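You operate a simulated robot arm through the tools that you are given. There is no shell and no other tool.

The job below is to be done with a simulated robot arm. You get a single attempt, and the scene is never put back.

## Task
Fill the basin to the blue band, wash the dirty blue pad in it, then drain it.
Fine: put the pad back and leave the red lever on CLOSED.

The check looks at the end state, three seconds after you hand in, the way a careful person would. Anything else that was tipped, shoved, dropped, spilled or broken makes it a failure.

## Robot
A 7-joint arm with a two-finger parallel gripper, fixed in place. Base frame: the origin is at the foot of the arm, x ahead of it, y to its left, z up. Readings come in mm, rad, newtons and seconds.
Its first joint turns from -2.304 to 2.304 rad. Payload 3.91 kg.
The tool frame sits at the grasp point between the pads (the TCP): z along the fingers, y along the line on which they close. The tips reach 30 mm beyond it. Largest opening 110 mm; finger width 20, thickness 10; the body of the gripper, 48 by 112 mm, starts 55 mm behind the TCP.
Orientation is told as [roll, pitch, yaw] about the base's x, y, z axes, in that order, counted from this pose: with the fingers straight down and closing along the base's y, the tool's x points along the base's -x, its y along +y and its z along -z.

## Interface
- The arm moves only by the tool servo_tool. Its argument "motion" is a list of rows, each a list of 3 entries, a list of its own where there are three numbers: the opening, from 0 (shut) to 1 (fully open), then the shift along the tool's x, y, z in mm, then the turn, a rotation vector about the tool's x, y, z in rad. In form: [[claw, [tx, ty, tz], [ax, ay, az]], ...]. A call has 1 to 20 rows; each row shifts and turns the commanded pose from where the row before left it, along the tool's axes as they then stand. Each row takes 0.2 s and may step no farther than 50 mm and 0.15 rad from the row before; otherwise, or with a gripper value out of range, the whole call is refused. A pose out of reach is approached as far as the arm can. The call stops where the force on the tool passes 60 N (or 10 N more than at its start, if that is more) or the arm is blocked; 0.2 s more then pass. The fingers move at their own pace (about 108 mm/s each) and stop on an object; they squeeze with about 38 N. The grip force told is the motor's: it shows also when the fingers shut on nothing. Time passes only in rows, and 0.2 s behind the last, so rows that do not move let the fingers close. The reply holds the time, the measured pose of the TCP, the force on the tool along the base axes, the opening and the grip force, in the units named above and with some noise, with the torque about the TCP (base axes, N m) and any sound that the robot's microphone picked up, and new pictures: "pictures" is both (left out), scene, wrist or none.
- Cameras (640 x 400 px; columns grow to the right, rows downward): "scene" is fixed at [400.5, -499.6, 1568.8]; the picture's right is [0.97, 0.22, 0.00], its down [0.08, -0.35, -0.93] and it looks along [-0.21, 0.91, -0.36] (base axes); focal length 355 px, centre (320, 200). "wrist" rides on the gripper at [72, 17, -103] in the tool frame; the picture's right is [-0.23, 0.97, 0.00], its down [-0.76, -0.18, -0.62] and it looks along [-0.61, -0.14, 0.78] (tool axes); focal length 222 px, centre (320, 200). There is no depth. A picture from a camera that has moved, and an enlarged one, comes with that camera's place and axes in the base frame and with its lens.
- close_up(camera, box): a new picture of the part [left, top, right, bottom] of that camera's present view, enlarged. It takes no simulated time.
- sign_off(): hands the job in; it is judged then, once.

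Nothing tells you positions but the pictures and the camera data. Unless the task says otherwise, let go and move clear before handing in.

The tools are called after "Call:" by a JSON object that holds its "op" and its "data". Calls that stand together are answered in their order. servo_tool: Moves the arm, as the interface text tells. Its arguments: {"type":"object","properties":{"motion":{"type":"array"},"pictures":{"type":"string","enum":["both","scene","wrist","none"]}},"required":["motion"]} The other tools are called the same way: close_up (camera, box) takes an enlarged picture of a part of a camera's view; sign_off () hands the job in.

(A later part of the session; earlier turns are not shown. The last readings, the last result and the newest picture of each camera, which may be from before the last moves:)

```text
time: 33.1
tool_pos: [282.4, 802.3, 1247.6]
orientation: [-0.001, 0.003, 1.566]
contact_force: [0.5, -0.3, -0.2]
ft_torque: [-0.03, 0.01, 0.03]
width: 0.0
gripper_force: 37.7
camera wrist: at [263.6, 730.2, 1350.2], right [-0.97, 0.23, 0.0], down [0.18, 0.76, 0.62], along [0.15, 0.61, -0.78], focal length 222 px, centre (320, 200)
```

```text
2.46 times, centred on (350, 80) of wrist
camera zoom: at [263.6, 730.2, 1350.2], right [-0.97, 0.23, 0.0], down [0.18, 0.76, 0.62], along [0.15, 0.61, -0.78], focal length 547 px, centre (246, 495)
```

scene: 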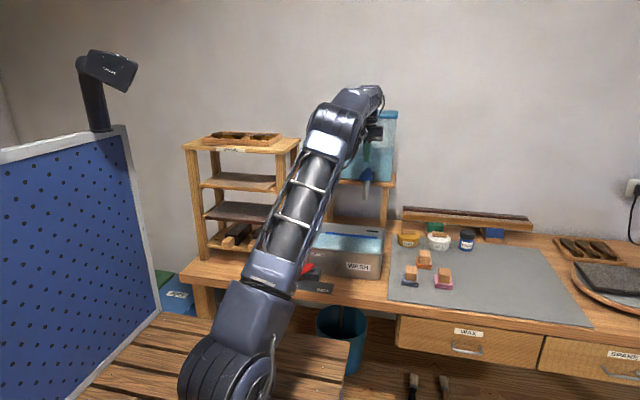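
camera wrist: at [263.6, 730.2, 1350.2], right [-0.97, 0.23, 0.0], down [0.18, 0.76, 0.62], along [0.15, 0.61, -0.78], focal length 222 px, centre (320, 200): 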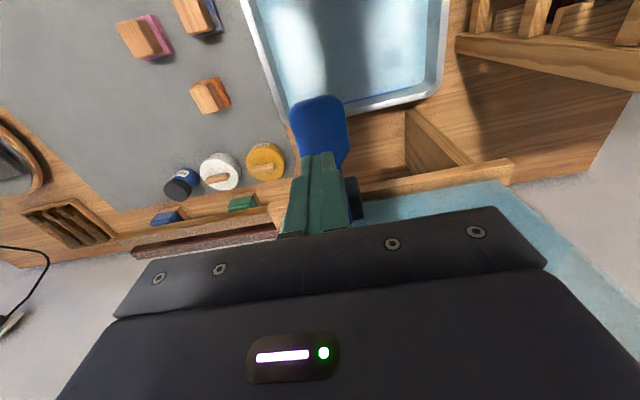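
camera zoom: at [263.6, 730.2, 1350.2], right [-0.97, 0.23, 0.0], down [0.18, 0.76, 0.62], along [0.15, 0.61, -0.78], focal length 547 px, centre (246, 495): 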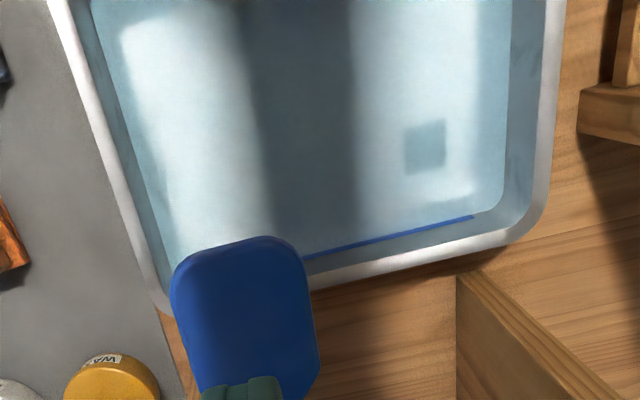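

The tap has closed and the waterline sits mid-band. Next comes the pad, so I'll look at the candidates: the blue pad on the mat and the blue block at the back of the bench.

Call:
{"op": "close_up", "data": {"camera": "scene", "box": [395, 240, 465, 295]}}

Call:
{"op": "close_up", "data": {"camera": "scene", "box": [395, 200, 545, 260]}}

Call:
{"op": "close_up", "data": {"camera": "wrist", "box": [100, 0, 300, 240]}}

```text
7.27 times, centred on (430, 268) of scene
camera zoom: at [400.5, -499.6, 1568.8], right [0.97, 0.22, 0.0], down [0.08, -0.35, -0.93], along [-0.21, 0.91, -0.36], focal length 2584 px, centre (-480, -291)
```

zoom: 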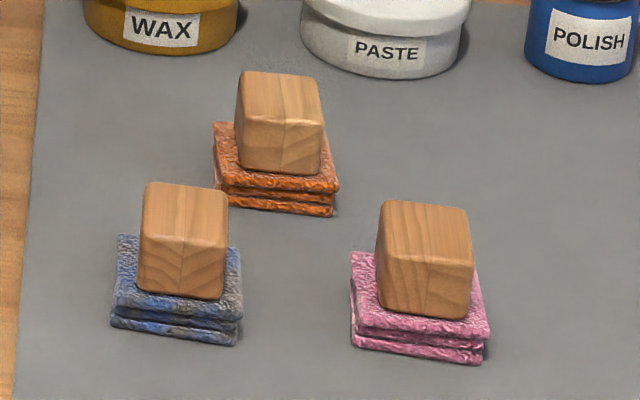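

```text
4.27 times, centred on (470, 230) of scene
camera zoom: at [400.5, -499.6, 1568.8], right [0.97, 0.22, 0.0], down [0.08, -0.35, -0.93], along [-0.21, 0.91, -0.36], focal length 1516 px, centre (-320, 72)
```

zoom: 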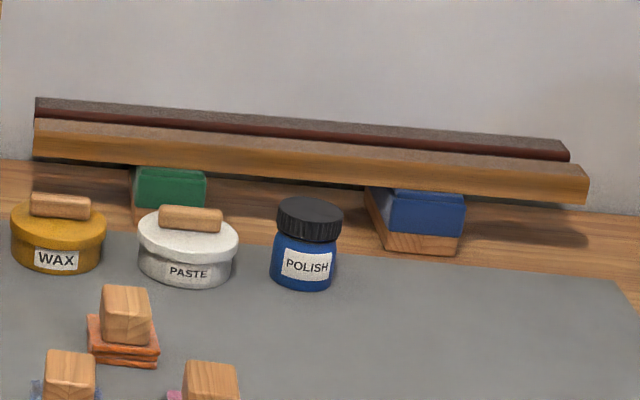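

```text
1.67 times, centred on (200, 120) of wrist
camera zoom: at [263.6, 730.2, 1350.2], right [-0.97, 0.23, 0.0], down [0.18, 0.76, 0.62], along [0.15, 0.61, -0.78], focal length 370 px, centre (520, 333)
```

zoom: 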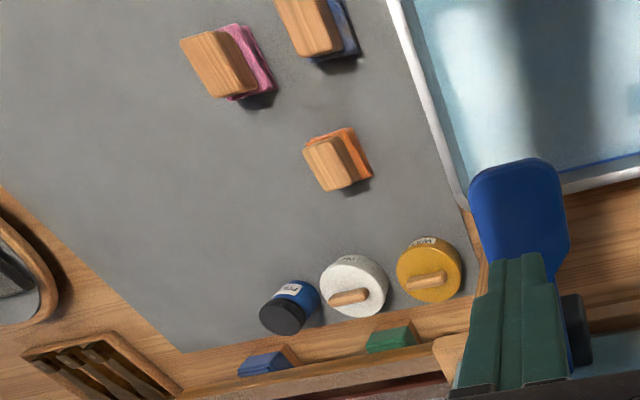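

The dirty blue pad is the greyish-blue folded cloth with a wooden handle on the mat, at about (471, 651). I move over it with the fingers open to refine its position and angle.

Call:
{"op": "servo_tool", "data": {"motion": [[0, [40, 0, 0], [0, 0, 0]], [0, [40, 0, 0], [0, 0, 0]], [0.75, [40, -20, 0], [0, 0, 0]], [0.75, [40, -28, 20], [0, 0, 0]], [0.75, [0, -35, 30], [0, 0, 0]], [0.75, [0, -35, 30], [0, 0, 0]], [0.75, [0, -35, 35], [0, 0, 0]], [0.75, [0, -36, 35], [0, 0, 0]], [0.75, [0, 0, 40], [0, 0, 0]]], "pictures": "both"}}

Call:
{"op": "close_up", "data": {"camera": "wrist", "box": [240, 60, 440, 220]}}

```text
refused: row 4 steps farther than a row can; nothing moved
```

```text
2.50 times, centred on (340, 140) of wrist
camera zoom: at [263.6, 730.2, 1350.2], right [-0.97, 0.23, 0.0], down [0.18, 0.76, 0.62], along [0.15, 0.61, -0.78], focal length 555 px, centre (270, 350)
```

zoom: 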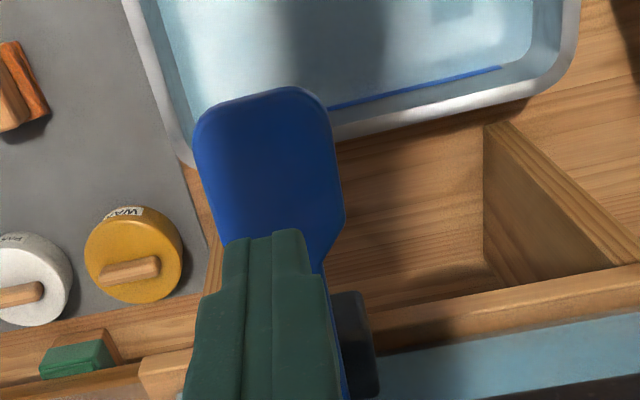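

The call was refused because one row was slightly too long, so nothing moved. I repeat it with shorter steps.

Call:
{"op": "servo_tool", "data": {"motion": [[0, [40, 0, 0], [0, 0, 0]], [0, [40, 0, 0], [0, 0, 0]], [0.75, [40, -20, 0], [0, 0, 0]], [0.75, [40, -20, 10], [0, 0, 0]], [0.75, [0, -37, 30], [0, 0, 0]], [0.75, [0, -37, 30], [0, 0, 0]], [0.75, [0, -37, 30], [0, 0, 0]], [0.75, [0, -37, 30], [0, 0, 0]], [0.75, [0, 0, 40], [0, 0, 0]]], "pictures": "both"}}

Call:
{"op": "close_up", "data": {"camera": "wrist", "box": [240, 60, 440, 220]}}

```text
time: 35.1
tool_pos: [466.9, 638.3, 1077.5]
orientation: [-0.006, -0.002, 1.565]
contact_force: [-1.1, -0.3, 1.2]
ft_torque: [0.02, -0.02, 0.04]
width: 82.3
gripper_force: 0.1
camera wrist: at [448.1, 566.1, 1181.4], right [-0.97, 0.23, 0.0], down [0.18, 0.76, 0.62], along [0.15, 0.61, -0.78], focal length 222 px, centre (320, 200)
```

scene: 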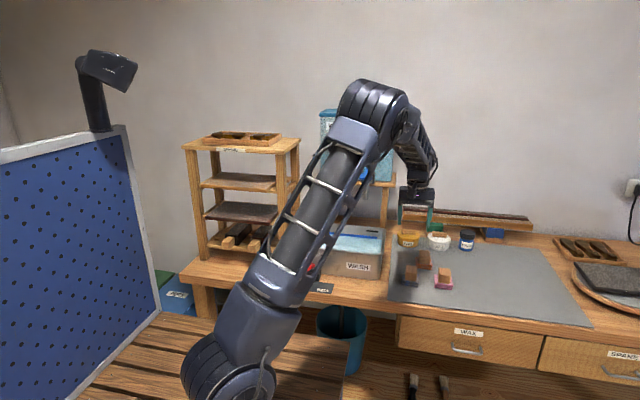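
wrist: 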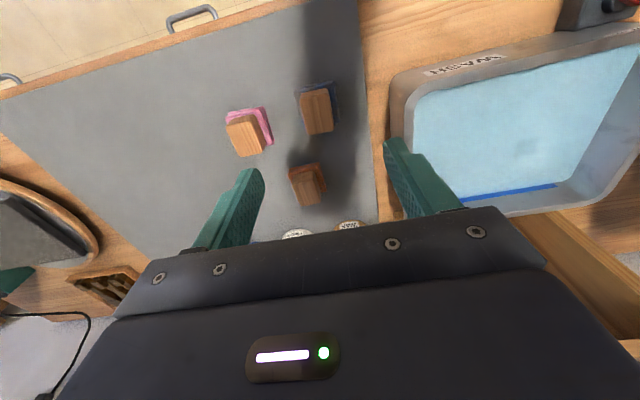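

```text
2.50 times, centred on (340, 140) of wrist
camera zoom: at [448.1, 566.1, 1181.4], right [-0.97, 0.23, 0.0], down [0.18, 0.76, 0.62], along [0.15, 0.61, -0.78], focal length 555 px, centre (270, 350)
```

zoom: 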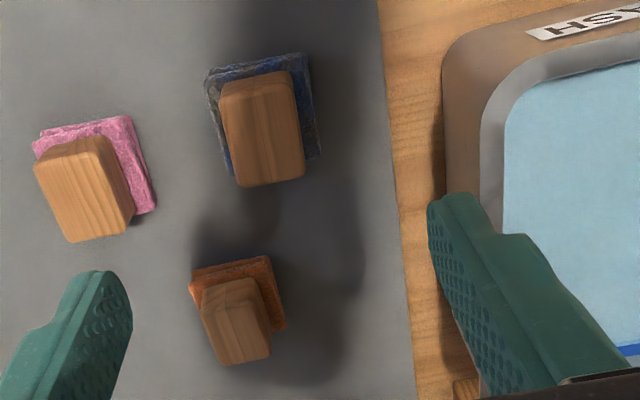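

Re-triangulating with this view, the blue pad's handle is centred near (473, 664), about 40 mm wide in x, with its top at z≈869 and the cloth's top at z≈831. I align over it and descend with the fingers straddling the handle.

Call:
{"op": "servo_tool", "data": {"motion": [[0.75, [-26, -6, 0], [0, 0, 0]], [0.75, [0, 0, 45], [0, 0, 0]], [0.75, [0, 0, 45], [0, 0, 0]], [0.75, [0, 0, 45], [0, 0, 0]], [0.75, [0, 0, 45], [0, 0, 0]], [0.75, [0, 0, 10], [0, 0, 0]]], "pictures": "both"}}

Call:
{"op": "close_up", "data": {"camera": "wrist", "box": [160, 60, 460, 250]}}

Call:
{"op": "close_up", "data": {"camera": "scene", "box": [380, 200, 480, 300]}}

```text
time: 36.5
tool_pos: [474.4, 664.3, 888.7]
orientation: [-0.002, 0.001, 1.567]
contact_force: [0.1, -0.7, -0.5]
ft_torque: [0.02, 0.01, 0.0]
width: 82.4
gripper_force: 0.0
camera wrist: at [457.0, 592.9, 993.3], right [-0.97, 0.23, 0.0], down [0.18, 0.76, 0.62], along [0.15, 0.61, -0.78], focal length 222 px, centre (320, 200)
```

scene: 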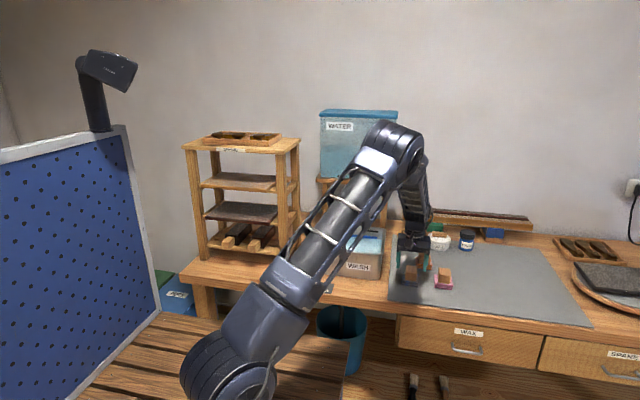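
wrist: 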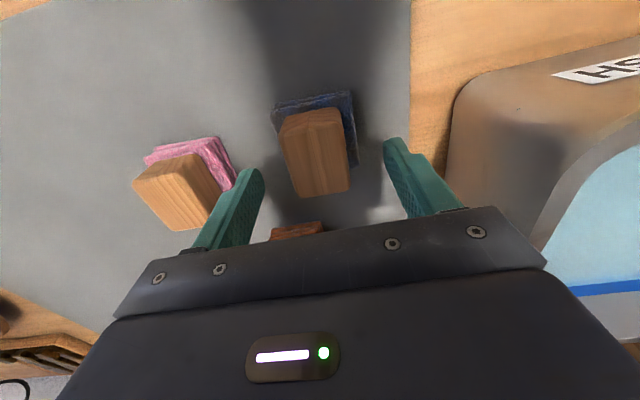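

```text
2.11 times, centred on (310, 155) of wrist
camera zoom: at [457.0, 592.9, 993.3], right [-0.97, 0.23, 0.0], down [0.18, 0.76, 0.62], along [0.15, 0.61, -0.78], focal length 468 px, centre (341, 295)
```

zoom: 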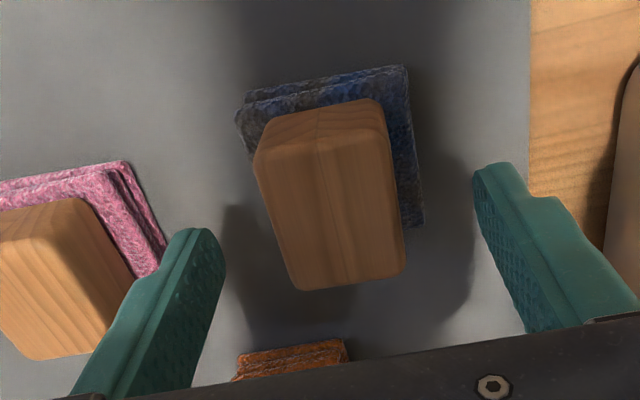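

```text
4.00 times, centred on (430, 250) of scene
camera zoom: at [400.5, -499.6, 1568.8], right [0.97, 0.22, 0.0], down [0.08, -0.35, -0.93], along [-0.21, 0.91, -0.36], focal length 1421 px, centre (-120, 0)
```

zoom: 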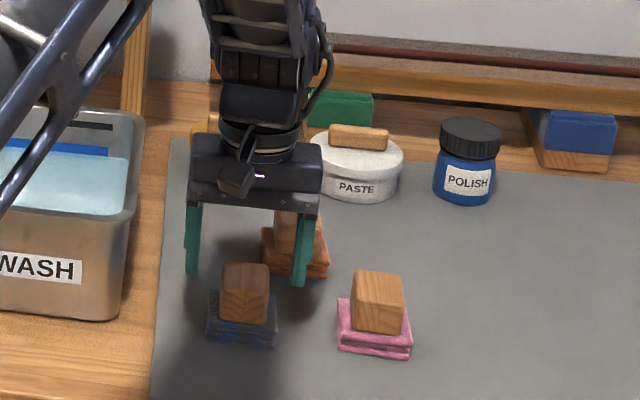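

The fingers straddle the handle, centred at x≈474 and square to it. I descend the last 20 mm, watching force, and then close on it.

Call:
{"op": "servo_tool", "data": {"motion": [[0.75, [0, 0, 10], [0, 0, 0]], [0.75, [0, 0, 6], [0, 0, 0]], [0.75, [0, 0, 4], [0, 0, 0]], [0.5, [0, 0, 0], [0, 0, 0]], [0.2, [0, 0, 0], [0, 0, 0]], [0, [0, 0, 0], [0, 0, 0]], [0, [0, 0, 0], [0, 0, 0]]], "pictures": "wrist"}}

```text
time: 38.1
tool_pos: [476.4, 664.7, 868.5]
orientation: [-0.004, 0.001, 1.566]
contact_force: [-0.8, 0.0, 0.4]
ft_torque: [-0.02, -0.01, 0.0]
width: 41.0
gripper_force: 37.8
camera wrist: at [457.4, 593.0, 972.2], right [-0.97, 0.23, 0.0], down [0.18, 0.76, 0.62], along [0.15, 0.61, -0.78], focal length 222 px, centre (320, 200)
```

wrist: 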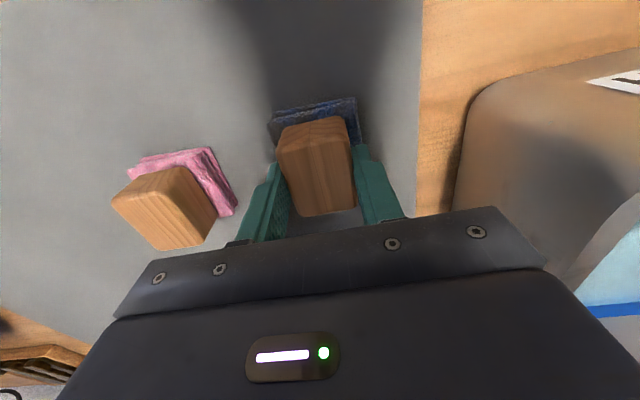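

The handle is gripped firmly (width 41 mm); the pad's home pose is TCP (475, 664, 868). I lift, carry it at low y to stay clear of the tap and spout, and stop above the left part of the basin.

Call:
{"op": "servo_tool", "data": {"motion": [[0, [0, 0, -20], [0, 0, 0]], [0, [0, 0, -40], [0, 0, 0]], [0, [0, 0, -50], [0, 0, 0]], [0, [0, 0, -50], [0, 0, 0]], [0, [0, 42, 0], [0, 0, 0]], [0, [0, 42, 0], [0, 0, 0]], [0, [0, 42, 0], [0, 0, 0]], [0, [0, 42, 0], [0, 0, 0]], [0, [0, 42, 0], [0, 0, 0]], [0, [0, 42, 0], [0, 0, 0]], [0, [0, 42, 0], [0, 0, 0]], [0, [-30, 0, 0], [0, 0, 0]], [0, [-30, 0, 0], [0, 0, 0]]], "pictures": "both"}}

Call:
{"op": "close_up", "data": {"camera": "wrist", "box": [160, 60, 460, 250]}}

Call:
{"op": "close_up", "data": {"camera": "scene", "box": [290, 150, 410, 280]}}

```text
time: 40.9
tool_pos: [181.9, 727.9, 1026.6]
orientation: [-0.006, 0.001, 1.566]
contact_force: [0.0, -0.4, -0.3]
ft_torque: [0.0, 0.01, -0.02]
width: 40.8
gripper_force: 37.8
camera wrist: at [163.7, 656.3, 1131.0], right [-0.97, 0.23, 0.0], down [0.18, 0.76, 0.62], along [0.15, 0.61, -0.78], focal length 222 px, centre (320, 200)
```

scene: 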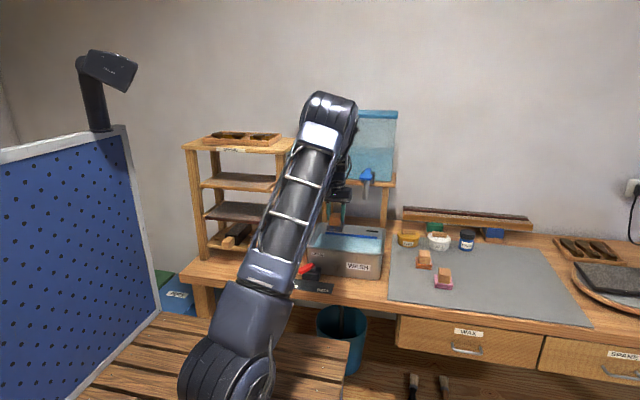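
wrist: 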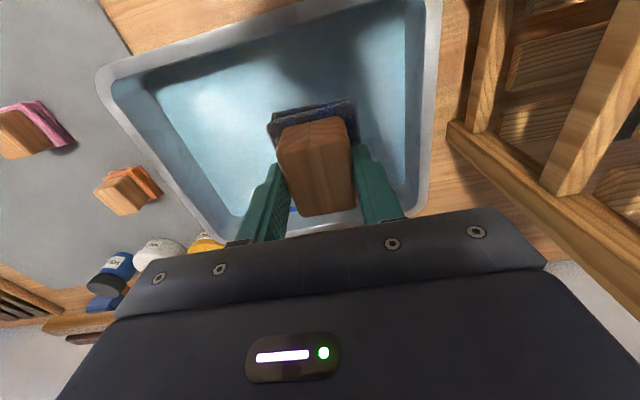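

```text
2.11 times, centred on (310, 155) of wrist
camera zoom: at [163.7, 656.3, 1131.0], right [-0.97, 0.23, 0.0], down [0.18, 0.76, 0.62], along [0.15, 0.61, -0.78], focal length 468 px, centre (341, 295)
```

zoom: 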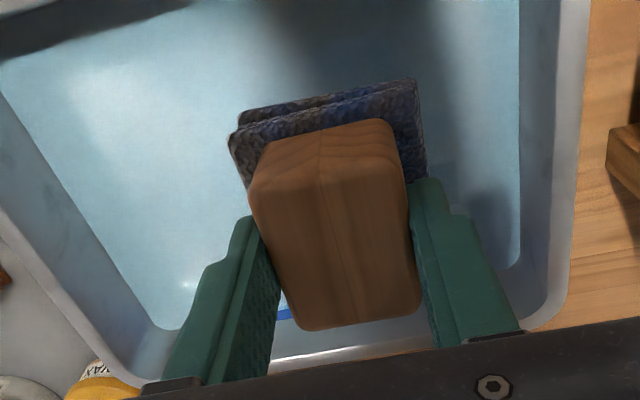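

```text
3.08 times, centred on (350, 215) of scene
camera zoom: at [400.5, -499.6, 1568.8], right [0.97, 0.22, 0.0], down [0.08, -0.35, -0.93], along [-0.21, 0.91, -0.36], focal length 1093 px, centre (228, 154)
```

zoom: 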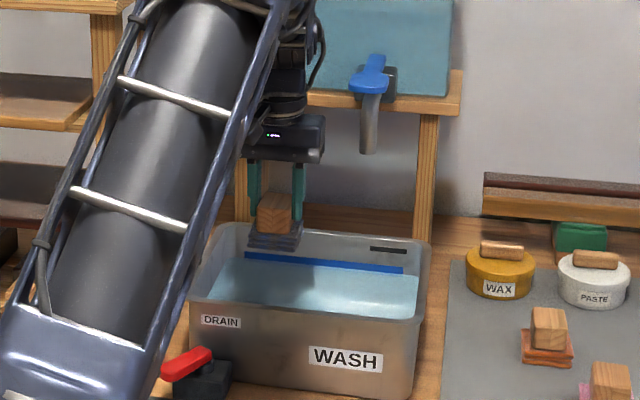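

The pad hangs clear over the water at (182, 728). I lower it slowly into the water and swish it gently side to side.

Call:
{"op": "servo_tool", "data": {"motion": [[0, [0, 0, 30], [0, 0, 0]], [0, [0, 0, 25], [0, 0, 0]], [0, [0, 0, 18], [0, 0, 0]], [0, [0, 0, 12], [0, 0, 0]], [0, [0, 0, 12], [0, 0, 0]], [0, [0, 0, 12], [0, 0, 0]], [0, [0, 0, 12], [0, 0, 0]], [0, [0, 0, 10], [0, 0, 0]], [0, [0, 0, 5], [0, 0, 0]], [0, [0, 0, 0], [0, 0, 0]]], "pictures": "both"}}

Call:
{"op": "close_up", "data": {"camera": "wrist", "box": [160, 60, 460, 250]}}

Call:
{"op": "close_up", "data": {"camera": "scene", "box": [290, 150, 410, 280]}}

```text
time: 43.1
tool_pos: [181.8, 726.8, 891.2]
orientation: [-0.005, 0.001, 1.565]
contact_force: [0.7, 0.1, -0.2]
ft_torque: [-0.02, 0.03, 0.0]
width: 40.9
gripper_force: 37.9
camera wrist: at [163.3, 654.9, 994.7], right [-0.97, 0.23, 0.0], down [0.18, 0.76, 0.62], along [0.15, 0.61, -0.78], focal length 222 px, centre (320, 200)
```

scene: 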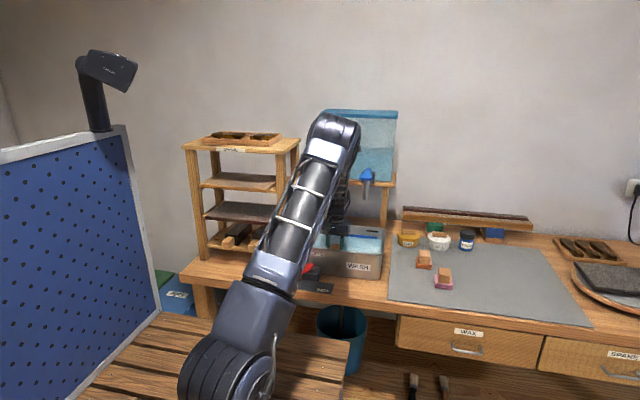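
wrist: 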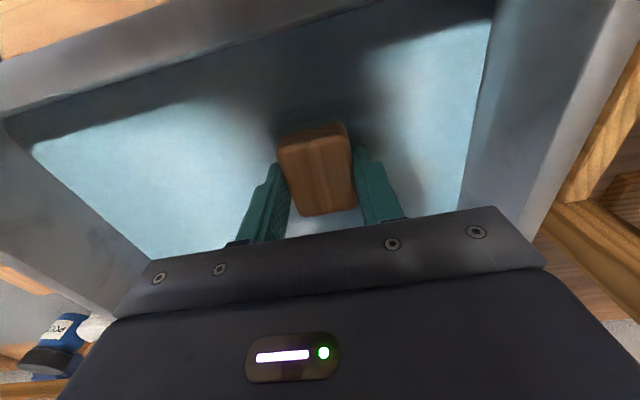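

```text
2.11 times, centred on (310, 155) of wrist
camera zoom: at [163.3, 654.9, 994.7], right [-0.97, 0.23, 0.0], down [0.18, 0.76, 0.62], along [0.15, 0.61, -0.78], focal length 468 px, centre (341, 295)
```

zoom: 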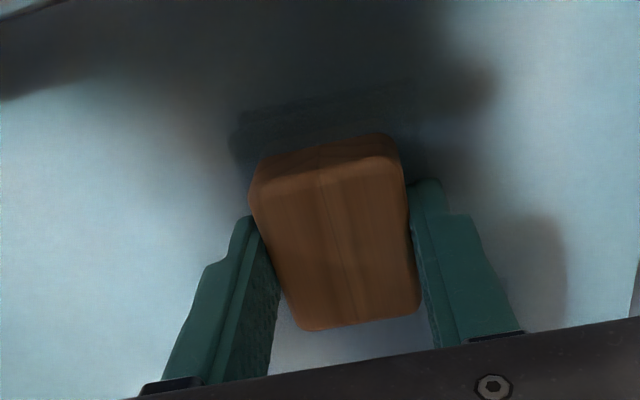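

```text
3.08 times, centred on (350, 215) of scene
camera zoom: at [400.5, -499.6, 1568.8], right [0.97, 0.22, 0.0], down [0.08, -0.35, -0.93], along [-0.21, 0.91, -0.36], focal length 1093 px, centre (228, 154)
```

zoom: 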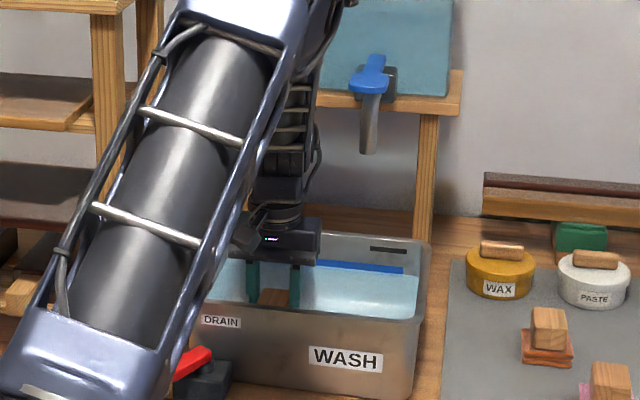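

The pad is fully underwater and clear of the walls. I now scrub it back and forth in the water with gentle strokes.

Call:
{"op": "servo_tool", "data": {"motion": [[0, [5, -15, 0], [0, 0, 0]], [0, [5, -15, 0], [0, 0, 0]], [0, [0, 20, 0], [0, 0, 0]], [0, [0, 20, 0], [0, 0, 0]], [0, [0, 20, 0], [0, 0, 0]], [0, [0, -20, 0], [0, 0, 0]], [0, [0, -20, 0], [0, 0, 0]], [0, [0, -20, 0], [0, 0, 0]], [0, [0, 20, 0], [0, 0, 0]], [0, [0, 20, 0], [0, 0, 0]], [0, [0, 20, 0], [0, 0, 0]], [0, [0, -20, 0], [0, 0, 0]], [0, [0, -20, 0], [0, 0, 0]], [0, [0, -20, 0], [0, 0, 0]], [0, [0, 20, 0], [0, 0, 0]], [0, [0, 20, 0], [0, 0, 0]], [0, [0, 20, 0], [0, 0, 0]], [0, [0, -15, 0], [0, 0, 0]], [0, [0, -15, 0], [0, 0, 0]], [0, [0, 0, 0], [0, 0, 0]]], "pictures": "both"}}

Call:
{"op": "close_up", "data": {"camera": "wrist", "box": [160, 60, 460, 250]}}

Call:
{"op": "close_up", "data": {"camera": "scene", "box": [290, 150, 410, 280]}}

```text
time: 47.3
tool_pos: [182.8, 716.8, 891.2]
orientation: [-0.005, 0.0, 1.565]
contact_force: [-0.1, 0.7, -0.6]
ft_torque: [0.01, -0.03, -0.04]
width: 40.9
gripper_force: 37.7
camera wrist: at [163.8, 644.8, 993.9], right [-0.97, 0.23, 0.0], down [0.18, 0.76, 0.62], along [0.15, 0.61, -0.78], focal length 222 px, centre (320, 200)
```

scene: 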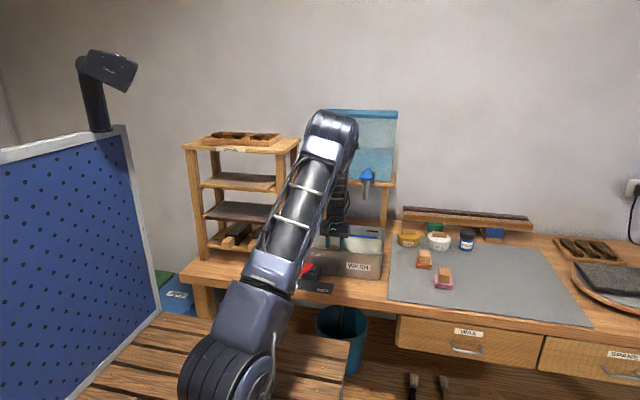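
wrist: 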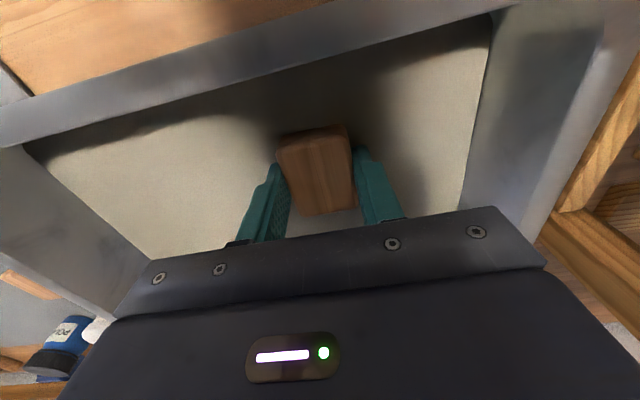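

```text
2.11 times, centred on (310, 155) of wrist
camera zoom: at [163.8, 644.8, 993.9], right [-0.97, 0.23, 0.0], down [0.18, 0.76, 0.62], along [0.15, 0.61, -0.78], focal length 468 px, centre (341, 295)
```

zoom: 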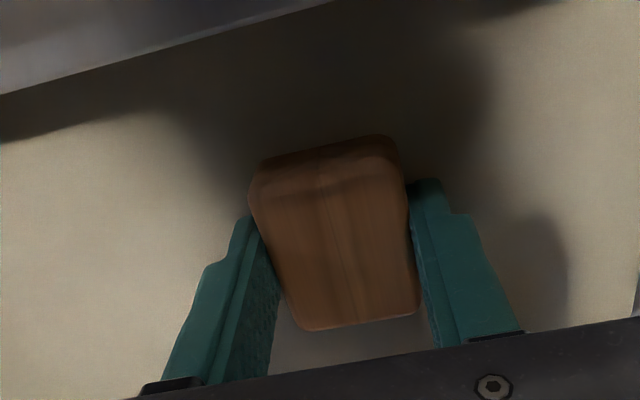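

```text
3.08 times, centred on (350, 215) of scene
camera zoom: at [400.5, -499.6, 1568.8], right [0.97, 0.22, 0.0], down [0.08, -0.35, -0.93], along [-0.21, 0.91, -0.36], focal length 1093 px, centre (228, 154)
```

zoom: 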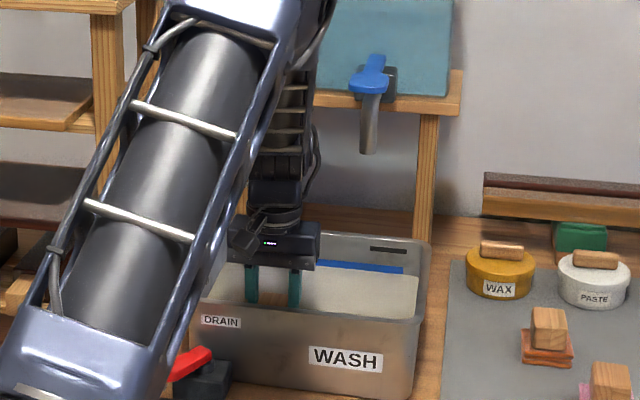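

The water has turned murky, so dirt is washing out. I keep scrubbing a while longer before lifting to inspect the pad.

Call:
{"op": "servo_tool", "data": {"motion": [[0, [0, -15, 0], [0, 0, 0]], [0, [0, -15, 0], [0, 0, 0]], [0, [0, 20, 0], [0, 0, 0]], [0, [0, 20, 0], [0, 0, 0]], [0, [0, 20, 0], [0, 0, 0]], [0, [0, -20, 0], [0, 0, 0]], [0, [0, -20, 0], [0, 0, 0]], [0, [0, -20, 0], [0, 0, 0]], [0, [0, 20, 0], [0, 0, 0]], [0, [0, 20, 0], [0, 0, 0]], [0, [0, 20, 0], [0, 0, 0]], [0, [0, -20, 0], [0, 0, 0]], [0, [0, -20, 0], [0, 0, 0]], [0, [0, -20, 0], [0, 0, 0]], [0, [0, 20, 0], [0, 0, 0]], [0, [0, 20, 0], [0, 0, 0]], [0, [0, 20, 0], [0, 0, 0]], [0, [0, -15, 0], [0, 0, 0]], [0, [0, -15, 0], [0, 0, 0]], [0, [0, 0, 0], [0, 0, 0]]], "pictures": "none"}}

Call:
{"op": "servo_tool", "data": {"motion": [[0, [0, 0, -10], [0, 0, 0]], [0, [0, 0, -12], [0, 0, 0]], [0, [0, 0, -12], [0, 0, 0]], [0, [0, 0, -12], [0, 0, 0]], [0, [0, 0, -12], [0, 0, 0]], [0, [0, 0, -12], [0, 0, 0]], [0, [0, 0, -20], [0, 0, 0]], [0, [0, 0, -20], [0, 0, 0]]], "pictures": "both"}}

Call:
{"op": "close_up", "data": {"camera": "wrist", "box": [160, 60, 460, 250]}}

Call:
{"op": "close_up", "data": {"camera": "scene", "box": [290, 150, 410, 280]}}

```text
time: 51.5
tool_pos: [181.5, 717.1, 892.5]
orientation: [-0.004, 0.002, 1.569]
contact_force: [0.0, 0.1, -1.0]
ft_torque: [-0.01, 0.01, 0.0]
width: 40.7
gripper_force: 38.6
```

```text
time: 53.3
tool_pos: [182.5, 717.1, 1000.4]
orientation: [-0.004, 0.0, 1.565]
contact_force: [0.5, -0.1, -0.1]
ft_torque: [0.0, 0.0, 0.0]
width: 40.7
gripper_force: 38.1
camera wrist: at [163.8, 645.4, 1104.4], right [-0.97, 0.23, 0.0], down [0.18, 0.76, 0.62], along [0.15, 0.61, -0.78], focal length 222 px, centre (320, 200)
```

scene: 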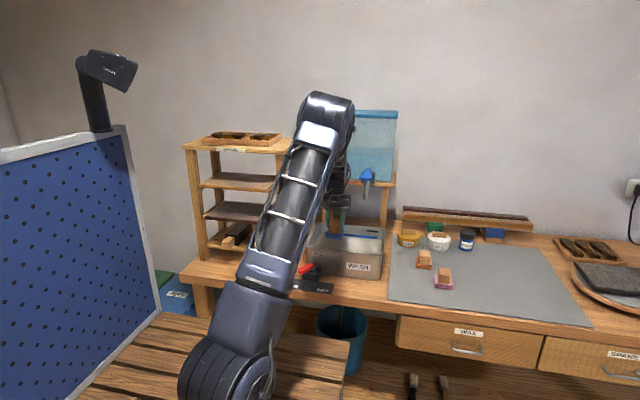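
wrist: 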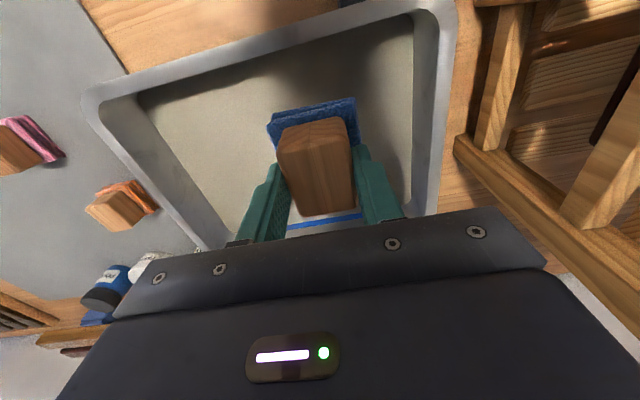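

```text
2.11 times, centred on (310, 155) of wrist
camera zoom: at [163.8, 645.4, 1104.4], right [-0.97, 0.23, 0.0], down [0.18, 0.76, 0.62], along [0.15, 0.61, -0.78], focal length 468 px, centre (341, 295)
```

zoom: 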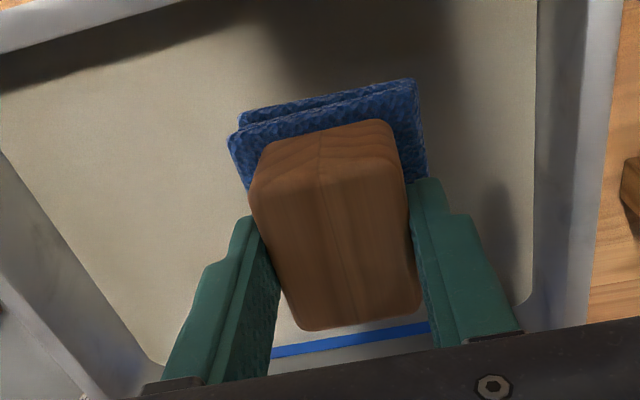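

```text
3.08 times, centred on (350, 215) of scene
camera zoom: at [400.5, -499.6, 1568.8], right [0.97, 0.22, 0.0], down [0.08, -0.35, -0.93], along [-0.21, 0.91, -0.36], focal length 1093 px, centre (228, 154)
```

zoom: 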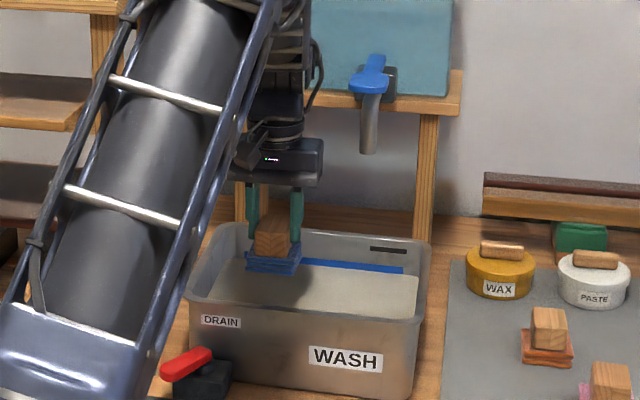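

The pad now looks clean and bright blue. I'll give it one more short dunk and scrub to be sure, then let it drip over the basin.

Call:
{"op": "servo_tool", "data": {"motion": [[0, [0, 0, 20], [0, 0, 0]], [0, [0, 0, 20], [0, 0, 0]], [0, [0, 0, 12], [0, 0, 0]], [0, [0, 0, 12], [0, 0, 0]], [0, [0, 0, 12], [0, 0, 0]], [0, [0, 0, 12], [0, 0, 0]], [0, [0, 0, 12], [0, 0, 0]], [0, [0, 0, 8], [0, 0, 0]], [0, [0, 15, 0], [0, 0, 0]], [0, [0, 15, 0], [0, 0, 0]], [0, [0, -20, 0], [0, 0, 0]], [0, [0, -20, 0], [0, 0, 0]], [0, [0, -20, 0], [0, 0, 0]], [0, [0, 20, 0], [0, 0, 0]], [0, [0, 20, 0], [0, 0, 0]], [0, [0, 20, 0], [0, 0, 0]], [0, [0, -20, 0], [0, 0, 0]], [0, [0, -20, 0], [0, 0, 0]], [0, [0, -20, 0], [0, 0, 0]], [0, [0, 15, 0], [0, 0, 0]]], "pictures": "none"}}

Call:
{"op": "servo_tool", "data": {"motion": [[0, [0, 15, 0], [0, 0, 0]], [0, [0, 0, -10], [0, 0, 0]], [0, [0, 0, -12], [0, 0, 0]], [0, [0, 0, -12], [0, 0, 0]], [0, [0, 0, -12], [0, 0, 0]], [0, [0, 0, -12], [0, 0, 0]], [0, [0, 0, -12], [0, 0, 0]], [0, [0, 0, -20], [0, 0, 0]], [0, [0, 0, -20], [0, 0, 0]], [0, [0, 0, 0], [0, 0, 0]], [0, [0, 0, 0], [0, 0, 0]], [0, [0, 0, 0], [0, 0, 0]], [0, [0, 0, 0], [0, 0, 0]], [0, [0, 0, 0], [0, 0, 0]], [0, [0, 0, 0], [0, 0, 0]], [0, [0, 0, 0], [0, 0, 0]], [0, [0, 0, 0], [0, 0, 0]], [0, [0, 0, 0], [0, 0, 0]], [0, [0, 0, 0], [0, 0, 0]]], "pictures": "both"}}

Call:
{"op": "close_up", "data": {"camera": "wrist", "box": [160, 60, 460, 250]}}

Call:
{"op": "close_up", "data": {"camera": "scene", "box": [300, 200, 400, 290]}}

```text
time: 57.5
tool_pos: [197.1, 716.6, 892.4]
orientation: [-0.002, 0.001, 1.566]
contact_force: [-0.2, -0.7, -1.0]
ft_torque: [-0.01, -0.01, 0.0]
width: 40.7
gripper_force: 37.8
```

```text
time: 61.5
tool_pos: [181.9, 718.3, 1003.4]
orientation: [-0.005, 0.001, 1.566]
contact_force: [0.4, 0.2, 0.1]
ft_torque: [0.0, 0.0, -0.02]
width: 40.7
gripper_force: 38.2
camera wrist: at [163.7, 645.7, 1106.8], right [-0.97, 0.23, 0.0], down [0.18, 0.76, 0.62], along [0.15, 0.61, -0.78], focal length 222 px, centre (320, 200)
```

scene: 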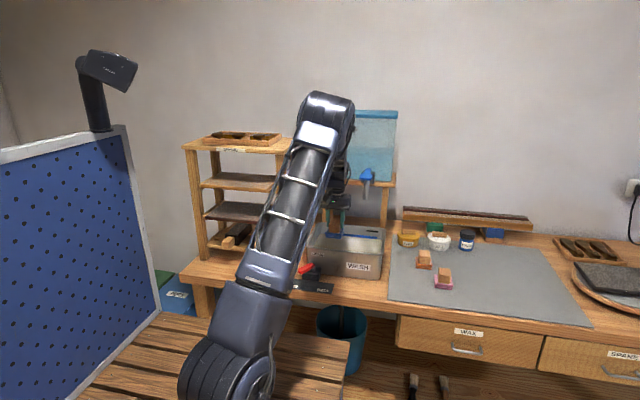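
wrist: 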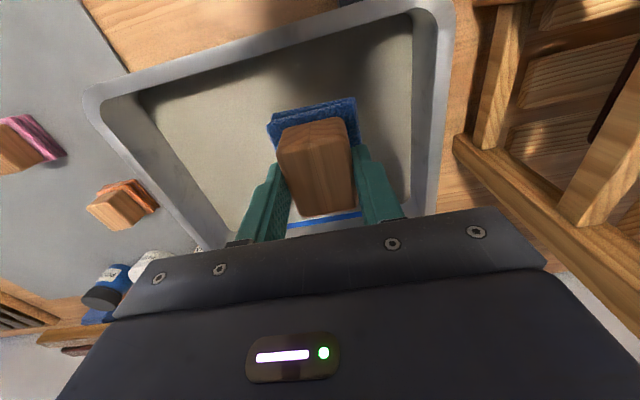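

```text
2.11 times, centred on (310, 155) of wrist
camera zoom: at [163.7, 645.7, 1106.8], right [-0.97, 0.23, 0.0], down [0.18, 0.76, 0.62], along [0.15, 0.61, -0.78], focal length 468 px, centre (341, 295)
```

zoom: 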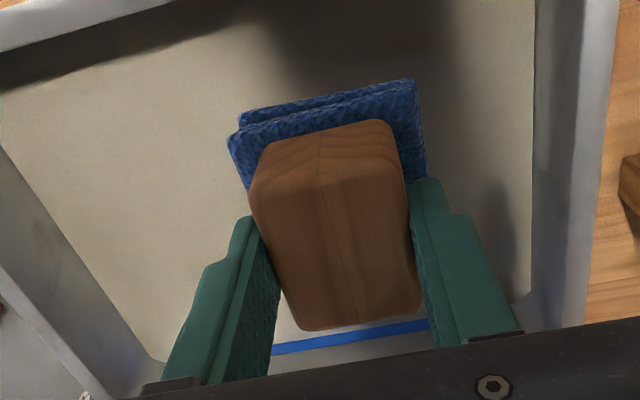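

```text
4.44 times, centred on (350, 245) of scene
camera zoom: at [400.5, -499.6, 1568.8], right [0.97, 0.22, 0.0], down [0.08, -0.35, -0.93], along [-0.21, 0.91, -0.36], focal length 1579 px, centre (187, 0)
```

zoom: 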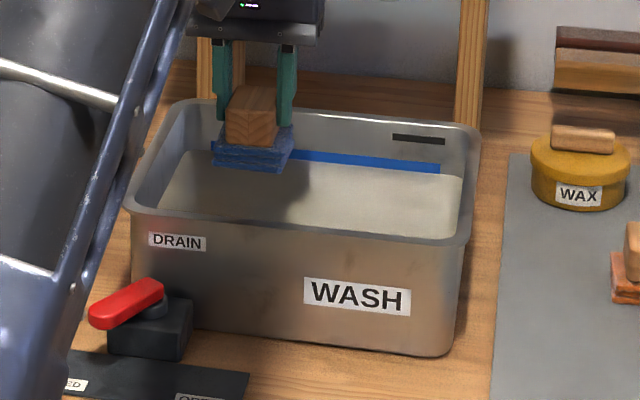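

The pad is clean and no drips are visible. I let it drip a few seconds more over the basin, then carry it back along the same safe path to above its home spot.

Call:
{"op": "servo_tool", "data": {"motion": [[0, [0, 0, 0], [0, 0, 0]], [0, [0, 0, 0], [0, 0, 0]], [0, [0, 0, 0], [0, 0, 0]], [0, [0, 0, 0], [0, 0, 0]], [0, [0, 0, 0], [0, 0, 0]], [0, [0, 0, 0], [0, 0, 0]], [0, [0, 0, 0], [0, 0, 0]], [0, [0, 0, 0], [0, 0, 0]], [0, [0, 0, 0], [0, 0, 0]], [0, [0, 0, 0], [0, 0, 0]], [0, [0, 0, 0], [0, 0, 0]], [0, [0, 0, 0], [0, 0, 0]], [0, [0, 0, 0], [0, 0, 0]], [0, [0, 0, 0], [0, 0, 0]], [0, [0, 0, 0], [0, 0, 0]]], "pictures": "scene"}}

Call:
{"op": "servo_tool", "data": {"motion": [[0, [0, 0, -25], [0, 0, 0]], [0, [26, 0, 0], [0, 0, 0]], [0, [27, 0, 0], [0, 0, 0]], [0, [0, -30, 0], [0, 0, 0]], [0, [0, -40, 0], [0, 0, 0]], [0, [0, -40, 0], [0, 0, 0]], [0, [0, -40, 0], [0, 0, 0]], [0, [0, -40, 0], [0, 0, 0]], [0, [0, -40, 0], [0, 0, 0]], [0, [0, -40, 0], [0, 0, 0]], [0, [0, -22, 0], [0, 0, 0]], [0, [0, 0, 0], [0, 0, 0]]], "pictures": "both"}}

```text
time: 64.7
tool_pos: [182.2, 718.5, 1003.7]
orientation: [-0.004, 0.0, 1.566]
contact_force: [-0.5, -0.4, -1.0]
ft_torque: [0.0, -0.04, 0.02]
width: 41.2
gripper_force: 37.8
```

scene: 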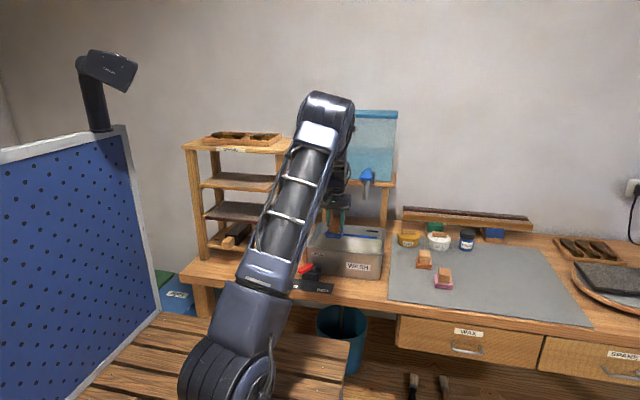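

```text
time: 67.3
tool_pos: [472.8, 662.4, 1031.5]
orientation: [-0.004, 0.001, 1.568]
contact_force: [-0.4, -0.2, 0.2]
ft_torque: [-0.01, 0.03, 0.0]
width: 40.8
gripper_force: 37.8
camera wrist: at [454.3, 591.0, 1134.4], right [-0.97, 0.23, 0.0], down [0.18, 0.76, 0.62], along [0.15, 0.61, -0.78], focal length 222 px, centre (320, 200)
```

scene: 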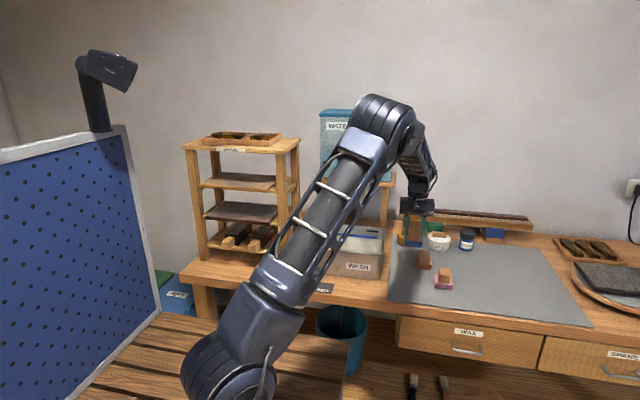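
wrist: 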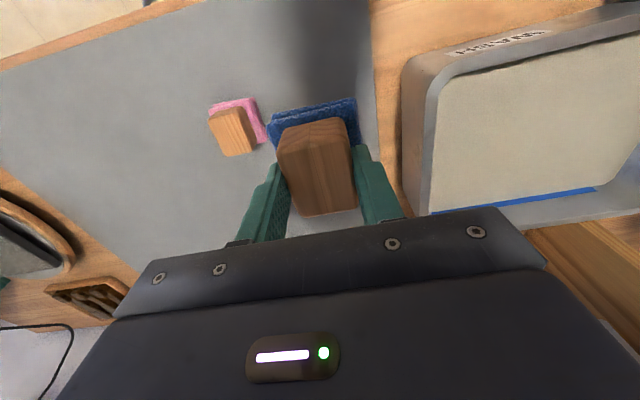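

I'm just 3 mm short in x and 2 mm short in y of the grasp pose. I correct that and lower the pad gently back onto its spot.

Call:
{"op": "servo_tool", "data": {"motion": [[0, [-2, -3, 40], [0, 0, 0]], [0, [0, 0, 45], [0, 0, 0]], [0, [0, 0, 40], [0, 0, 0]], [0, [0, 0, 20], [0, 0, 0]], [0, [0, 0, 8], [0, 0, 0]], [0, [0, 0, 4], [0, 0, 0]], [0, [0, 0, 3], [0, 0, 0]], [0, [0, 0, 0], [0, 0, 0]]], "pictures": "wrist"}}

```text
time: 69.1
tool_pos: [476.1, 663.8, 869.8]
orientation: [-0.004, 0.0, 1.564]
contact_force: [-1.4, -0.7, -0.1]
ft_torque: [-0.01, 0.01, 0.02]
width: 41.0
gripper_force: 38.2
camera wrist: at [458.2, 591.9, 973.7], right [-0.97, 0.23, 0.0], down [0.18, 0.76, 0.62], along [0.15, 0.61, -0.78], focal length 222 px, centre (320, 200)
```

wrist: 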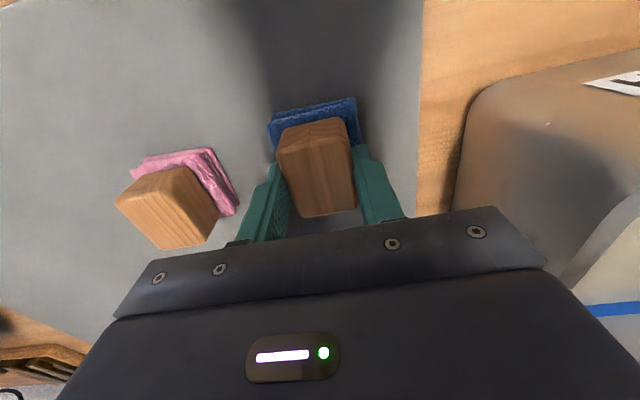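

The pad is within about 1.5 mm of where it was picked up. I lower that last bit, release it and rise clear.

Call:
{"op": "servo_tool", "data": {"motion": [[0, [-0.5, 0.5, 1], [0, 0, 0]], [0, [0, 0, 0.7], [0, 0, 0]], [0.45, [0, 0, 0], [0, 0, 0]], [0.7, [0, 0, 0], [0, 0, 0]], [0.75, [0, 0, 0], [0, 0, 0]], [0.75, [0, 0, -15], [0, 0, 0]], [0.75, [0, 0, -40], [0, 0, 0]], [0.75, [0, 0, -45], [0, 0, 0]], [0.75, [0, 0, -45], [0, 0, 0]]], "pictures": "both"}}

Call:
{"op": "close_up", "data": {"camera": "scene", "box": [380, 220, 480, 300]}}

Call:
{"op": "close_up", "data": {"camera": "wrist", "box": [160, 40, 460, 250]}}

```text
time: 71.1
tool_pos: [475.6, 664.7, 1011.8]
orientation: [-0.004, 0.002, 1.566]
contact_force: [-0.3, 0.0, -0.5]
ft_torque: [-0.02, 0.01, 0.0]
width: 82.4
gripper_force: 0.1
camera wrist: at [456.8, 592.7, 1115.3], right [-0.97, 0.23, 0.0], down [0.18, 0.76, 0.62], along [0.15, 0.61, -0.78], focal length 222 px, centre (320, 200)
```

scene: 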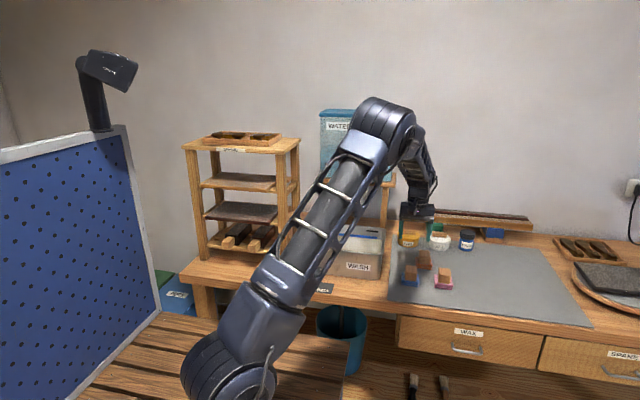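
wrist: 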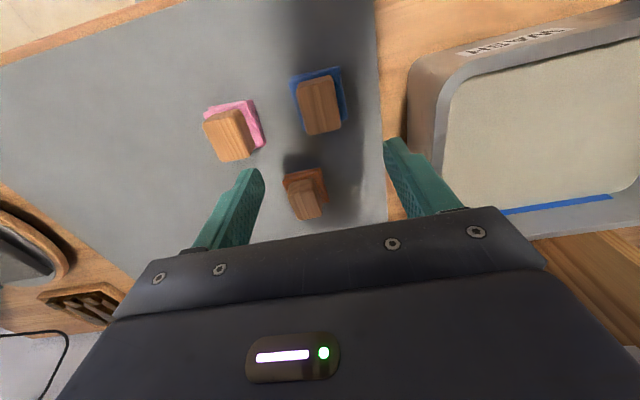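

```text
5.00 times, centred on (430, 260) of scene
camera zoom: at [400.5, -499.6, 1568.8], right [0.97, 0.22, 0.0], down [0.08, -0.35, -0.93], along [-0.21, 0.91, -0.36], focal length 1776 px, centre (-230, -100)
```

zoom: 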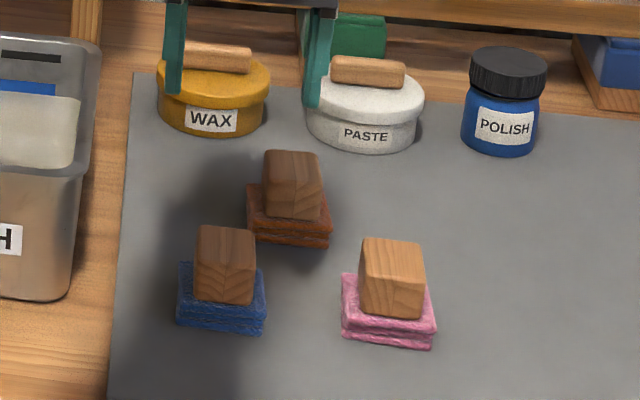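

```text
1.90 times, centred on (310, 145) of wrist
camera zoom: at [456.8, 592.7, 1115.3], right [-0.97, 0.23, 0.0], down [0.18, 0.76, 0.62], along [0.15, 0.61, -0.78], focal length 423 px, centre (339, 305)
```

zoom: 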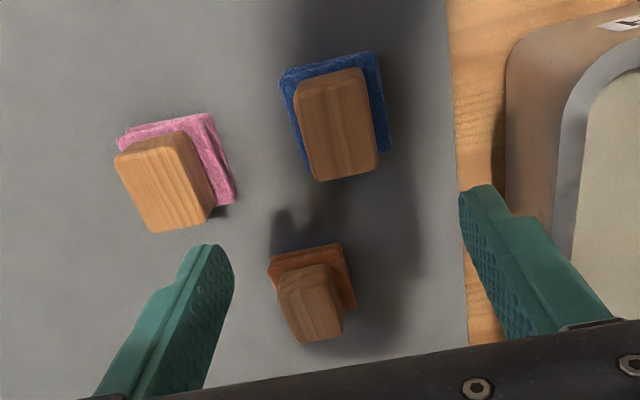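

The clean pad is back in its place, with its neighbours untouched. Now for draining: I move in front of the basin over the lever, with the fingers partly open to straddle it.

Call:
{"op": "servo_tool", "data": {"motion": [[0.75, [45, 0, 0], [0, 0, 0]], [0.75, [44.7, 0, 0], [0, 0, 0]], [0.4, [0, 43.2, 0], [0, 0, 0]], [0.4, [0, 43.2, 0], [0, 0, 0]], [0.4, [0, 43.2, 0], [0, 0, 0]], [0.4, [0, 43.2, 0], [0, 0, 0]], [0.4, [0, 43.2, 0], [0, 0, 0]], [0.4, [0, 43.2, 0], [0, 0, 0]], [0.4, [0, 43.2, 0], [0, 0, 0]], [0.4, [0, 43.2, 0], [0, 0, 0]], [0.4, [0, 43.2, 0], [0, 0, 0]], [0.4, [0, 0, 40], [0, 0, 0]], [0.4, [0, 0, 30], [0, 0, 0]]], "pictures": "both"}}

Call:
{"op": "close_up", "data": {"camera": "wrist", "box": [220, 20, 460, 220]}}

```text
time: 73.9
tool_pos: [87.3, 576.6, 940.6]
orientation: [-0.002, -0.001, 1.567]
contact_force: [0.7, -0.1, -0.3]
ft_torque: [0.02, 0.03, 0.0]
width: 44.0
gripper_force: 0.0
camera wrist: at [68.9, 505.9, 1043.9], right [-0.97, 0.23, 0.0], down [0.18, 0.76, 0.62], along [0.15, 0.61, -0.78], focal length 222 px, centre (320, 200)
```

scene: 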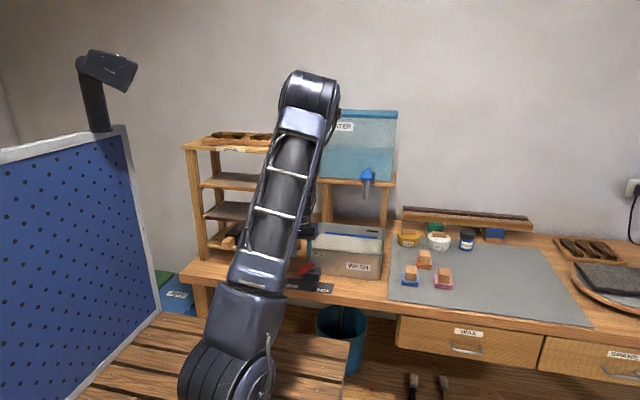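
wrist: 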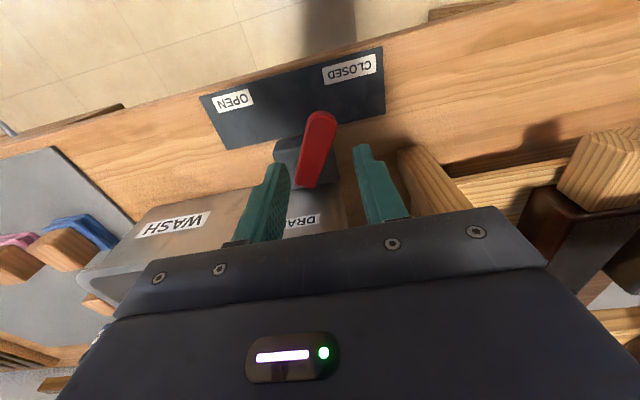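

```text
2.00 times, centred on (340, 120) of wrist
camera zoom: at [68.9, 505.9, 1043.9], right [-0.97, 0.23, 0.0], down [0.18, 0.76, 0.62], along [0.15, 0.61, -0.78], focal length 444 px, centre (280, 360)
```

zoom: 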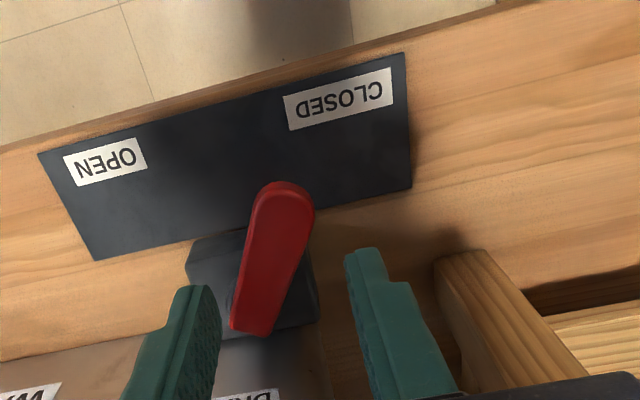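

The fingers line up on both sides of the lever. I lower them around it and sweep toward OPEN.

Call:
{"op": "servo_tool", "data": {"motion": [[0.4, [0, 0, 40], [0, 0, 0]], [0.4, [0, 0, 25], [0, 0, 0]], [0.4, [0, 0, 9], [0, 0, 0]], [0.4, [0, -10, 0], [0, 0, 0]], [0.4, [0, -10, 0], [0, 0, 0]], [0.4, [0, -10, 0], [0, 0, 0]], [0.4, [0, -8, 0], [0, 0, 0]], [0.4, [0, -6, 0], [0, 0, 0]]], "pictures": "wrist"}}

```text
time: 75.7
tool_pos: [129.9, 575.8, 869.0]
orientation: [-0.004, 0.0, 1.565]
contact_force: [-0.4, -0.6, -0.7]
ft_torque: [0.01, -0.03, -0.01]
width: 43.8
gripper_force: 0.1
camera wrist: at [111.9, 504.3, 971.8], right [-0.97, 0.23, 0.0], down [0.18, 0.76, 0.62], along [0.15, 0.61, -0.78], focal length 222 px, centre (320, 200)
```

wrist: 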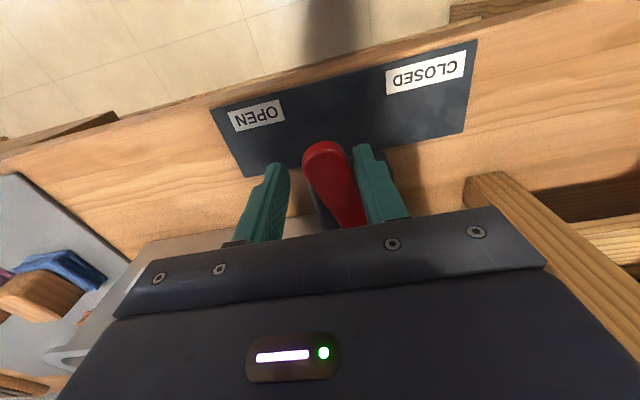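

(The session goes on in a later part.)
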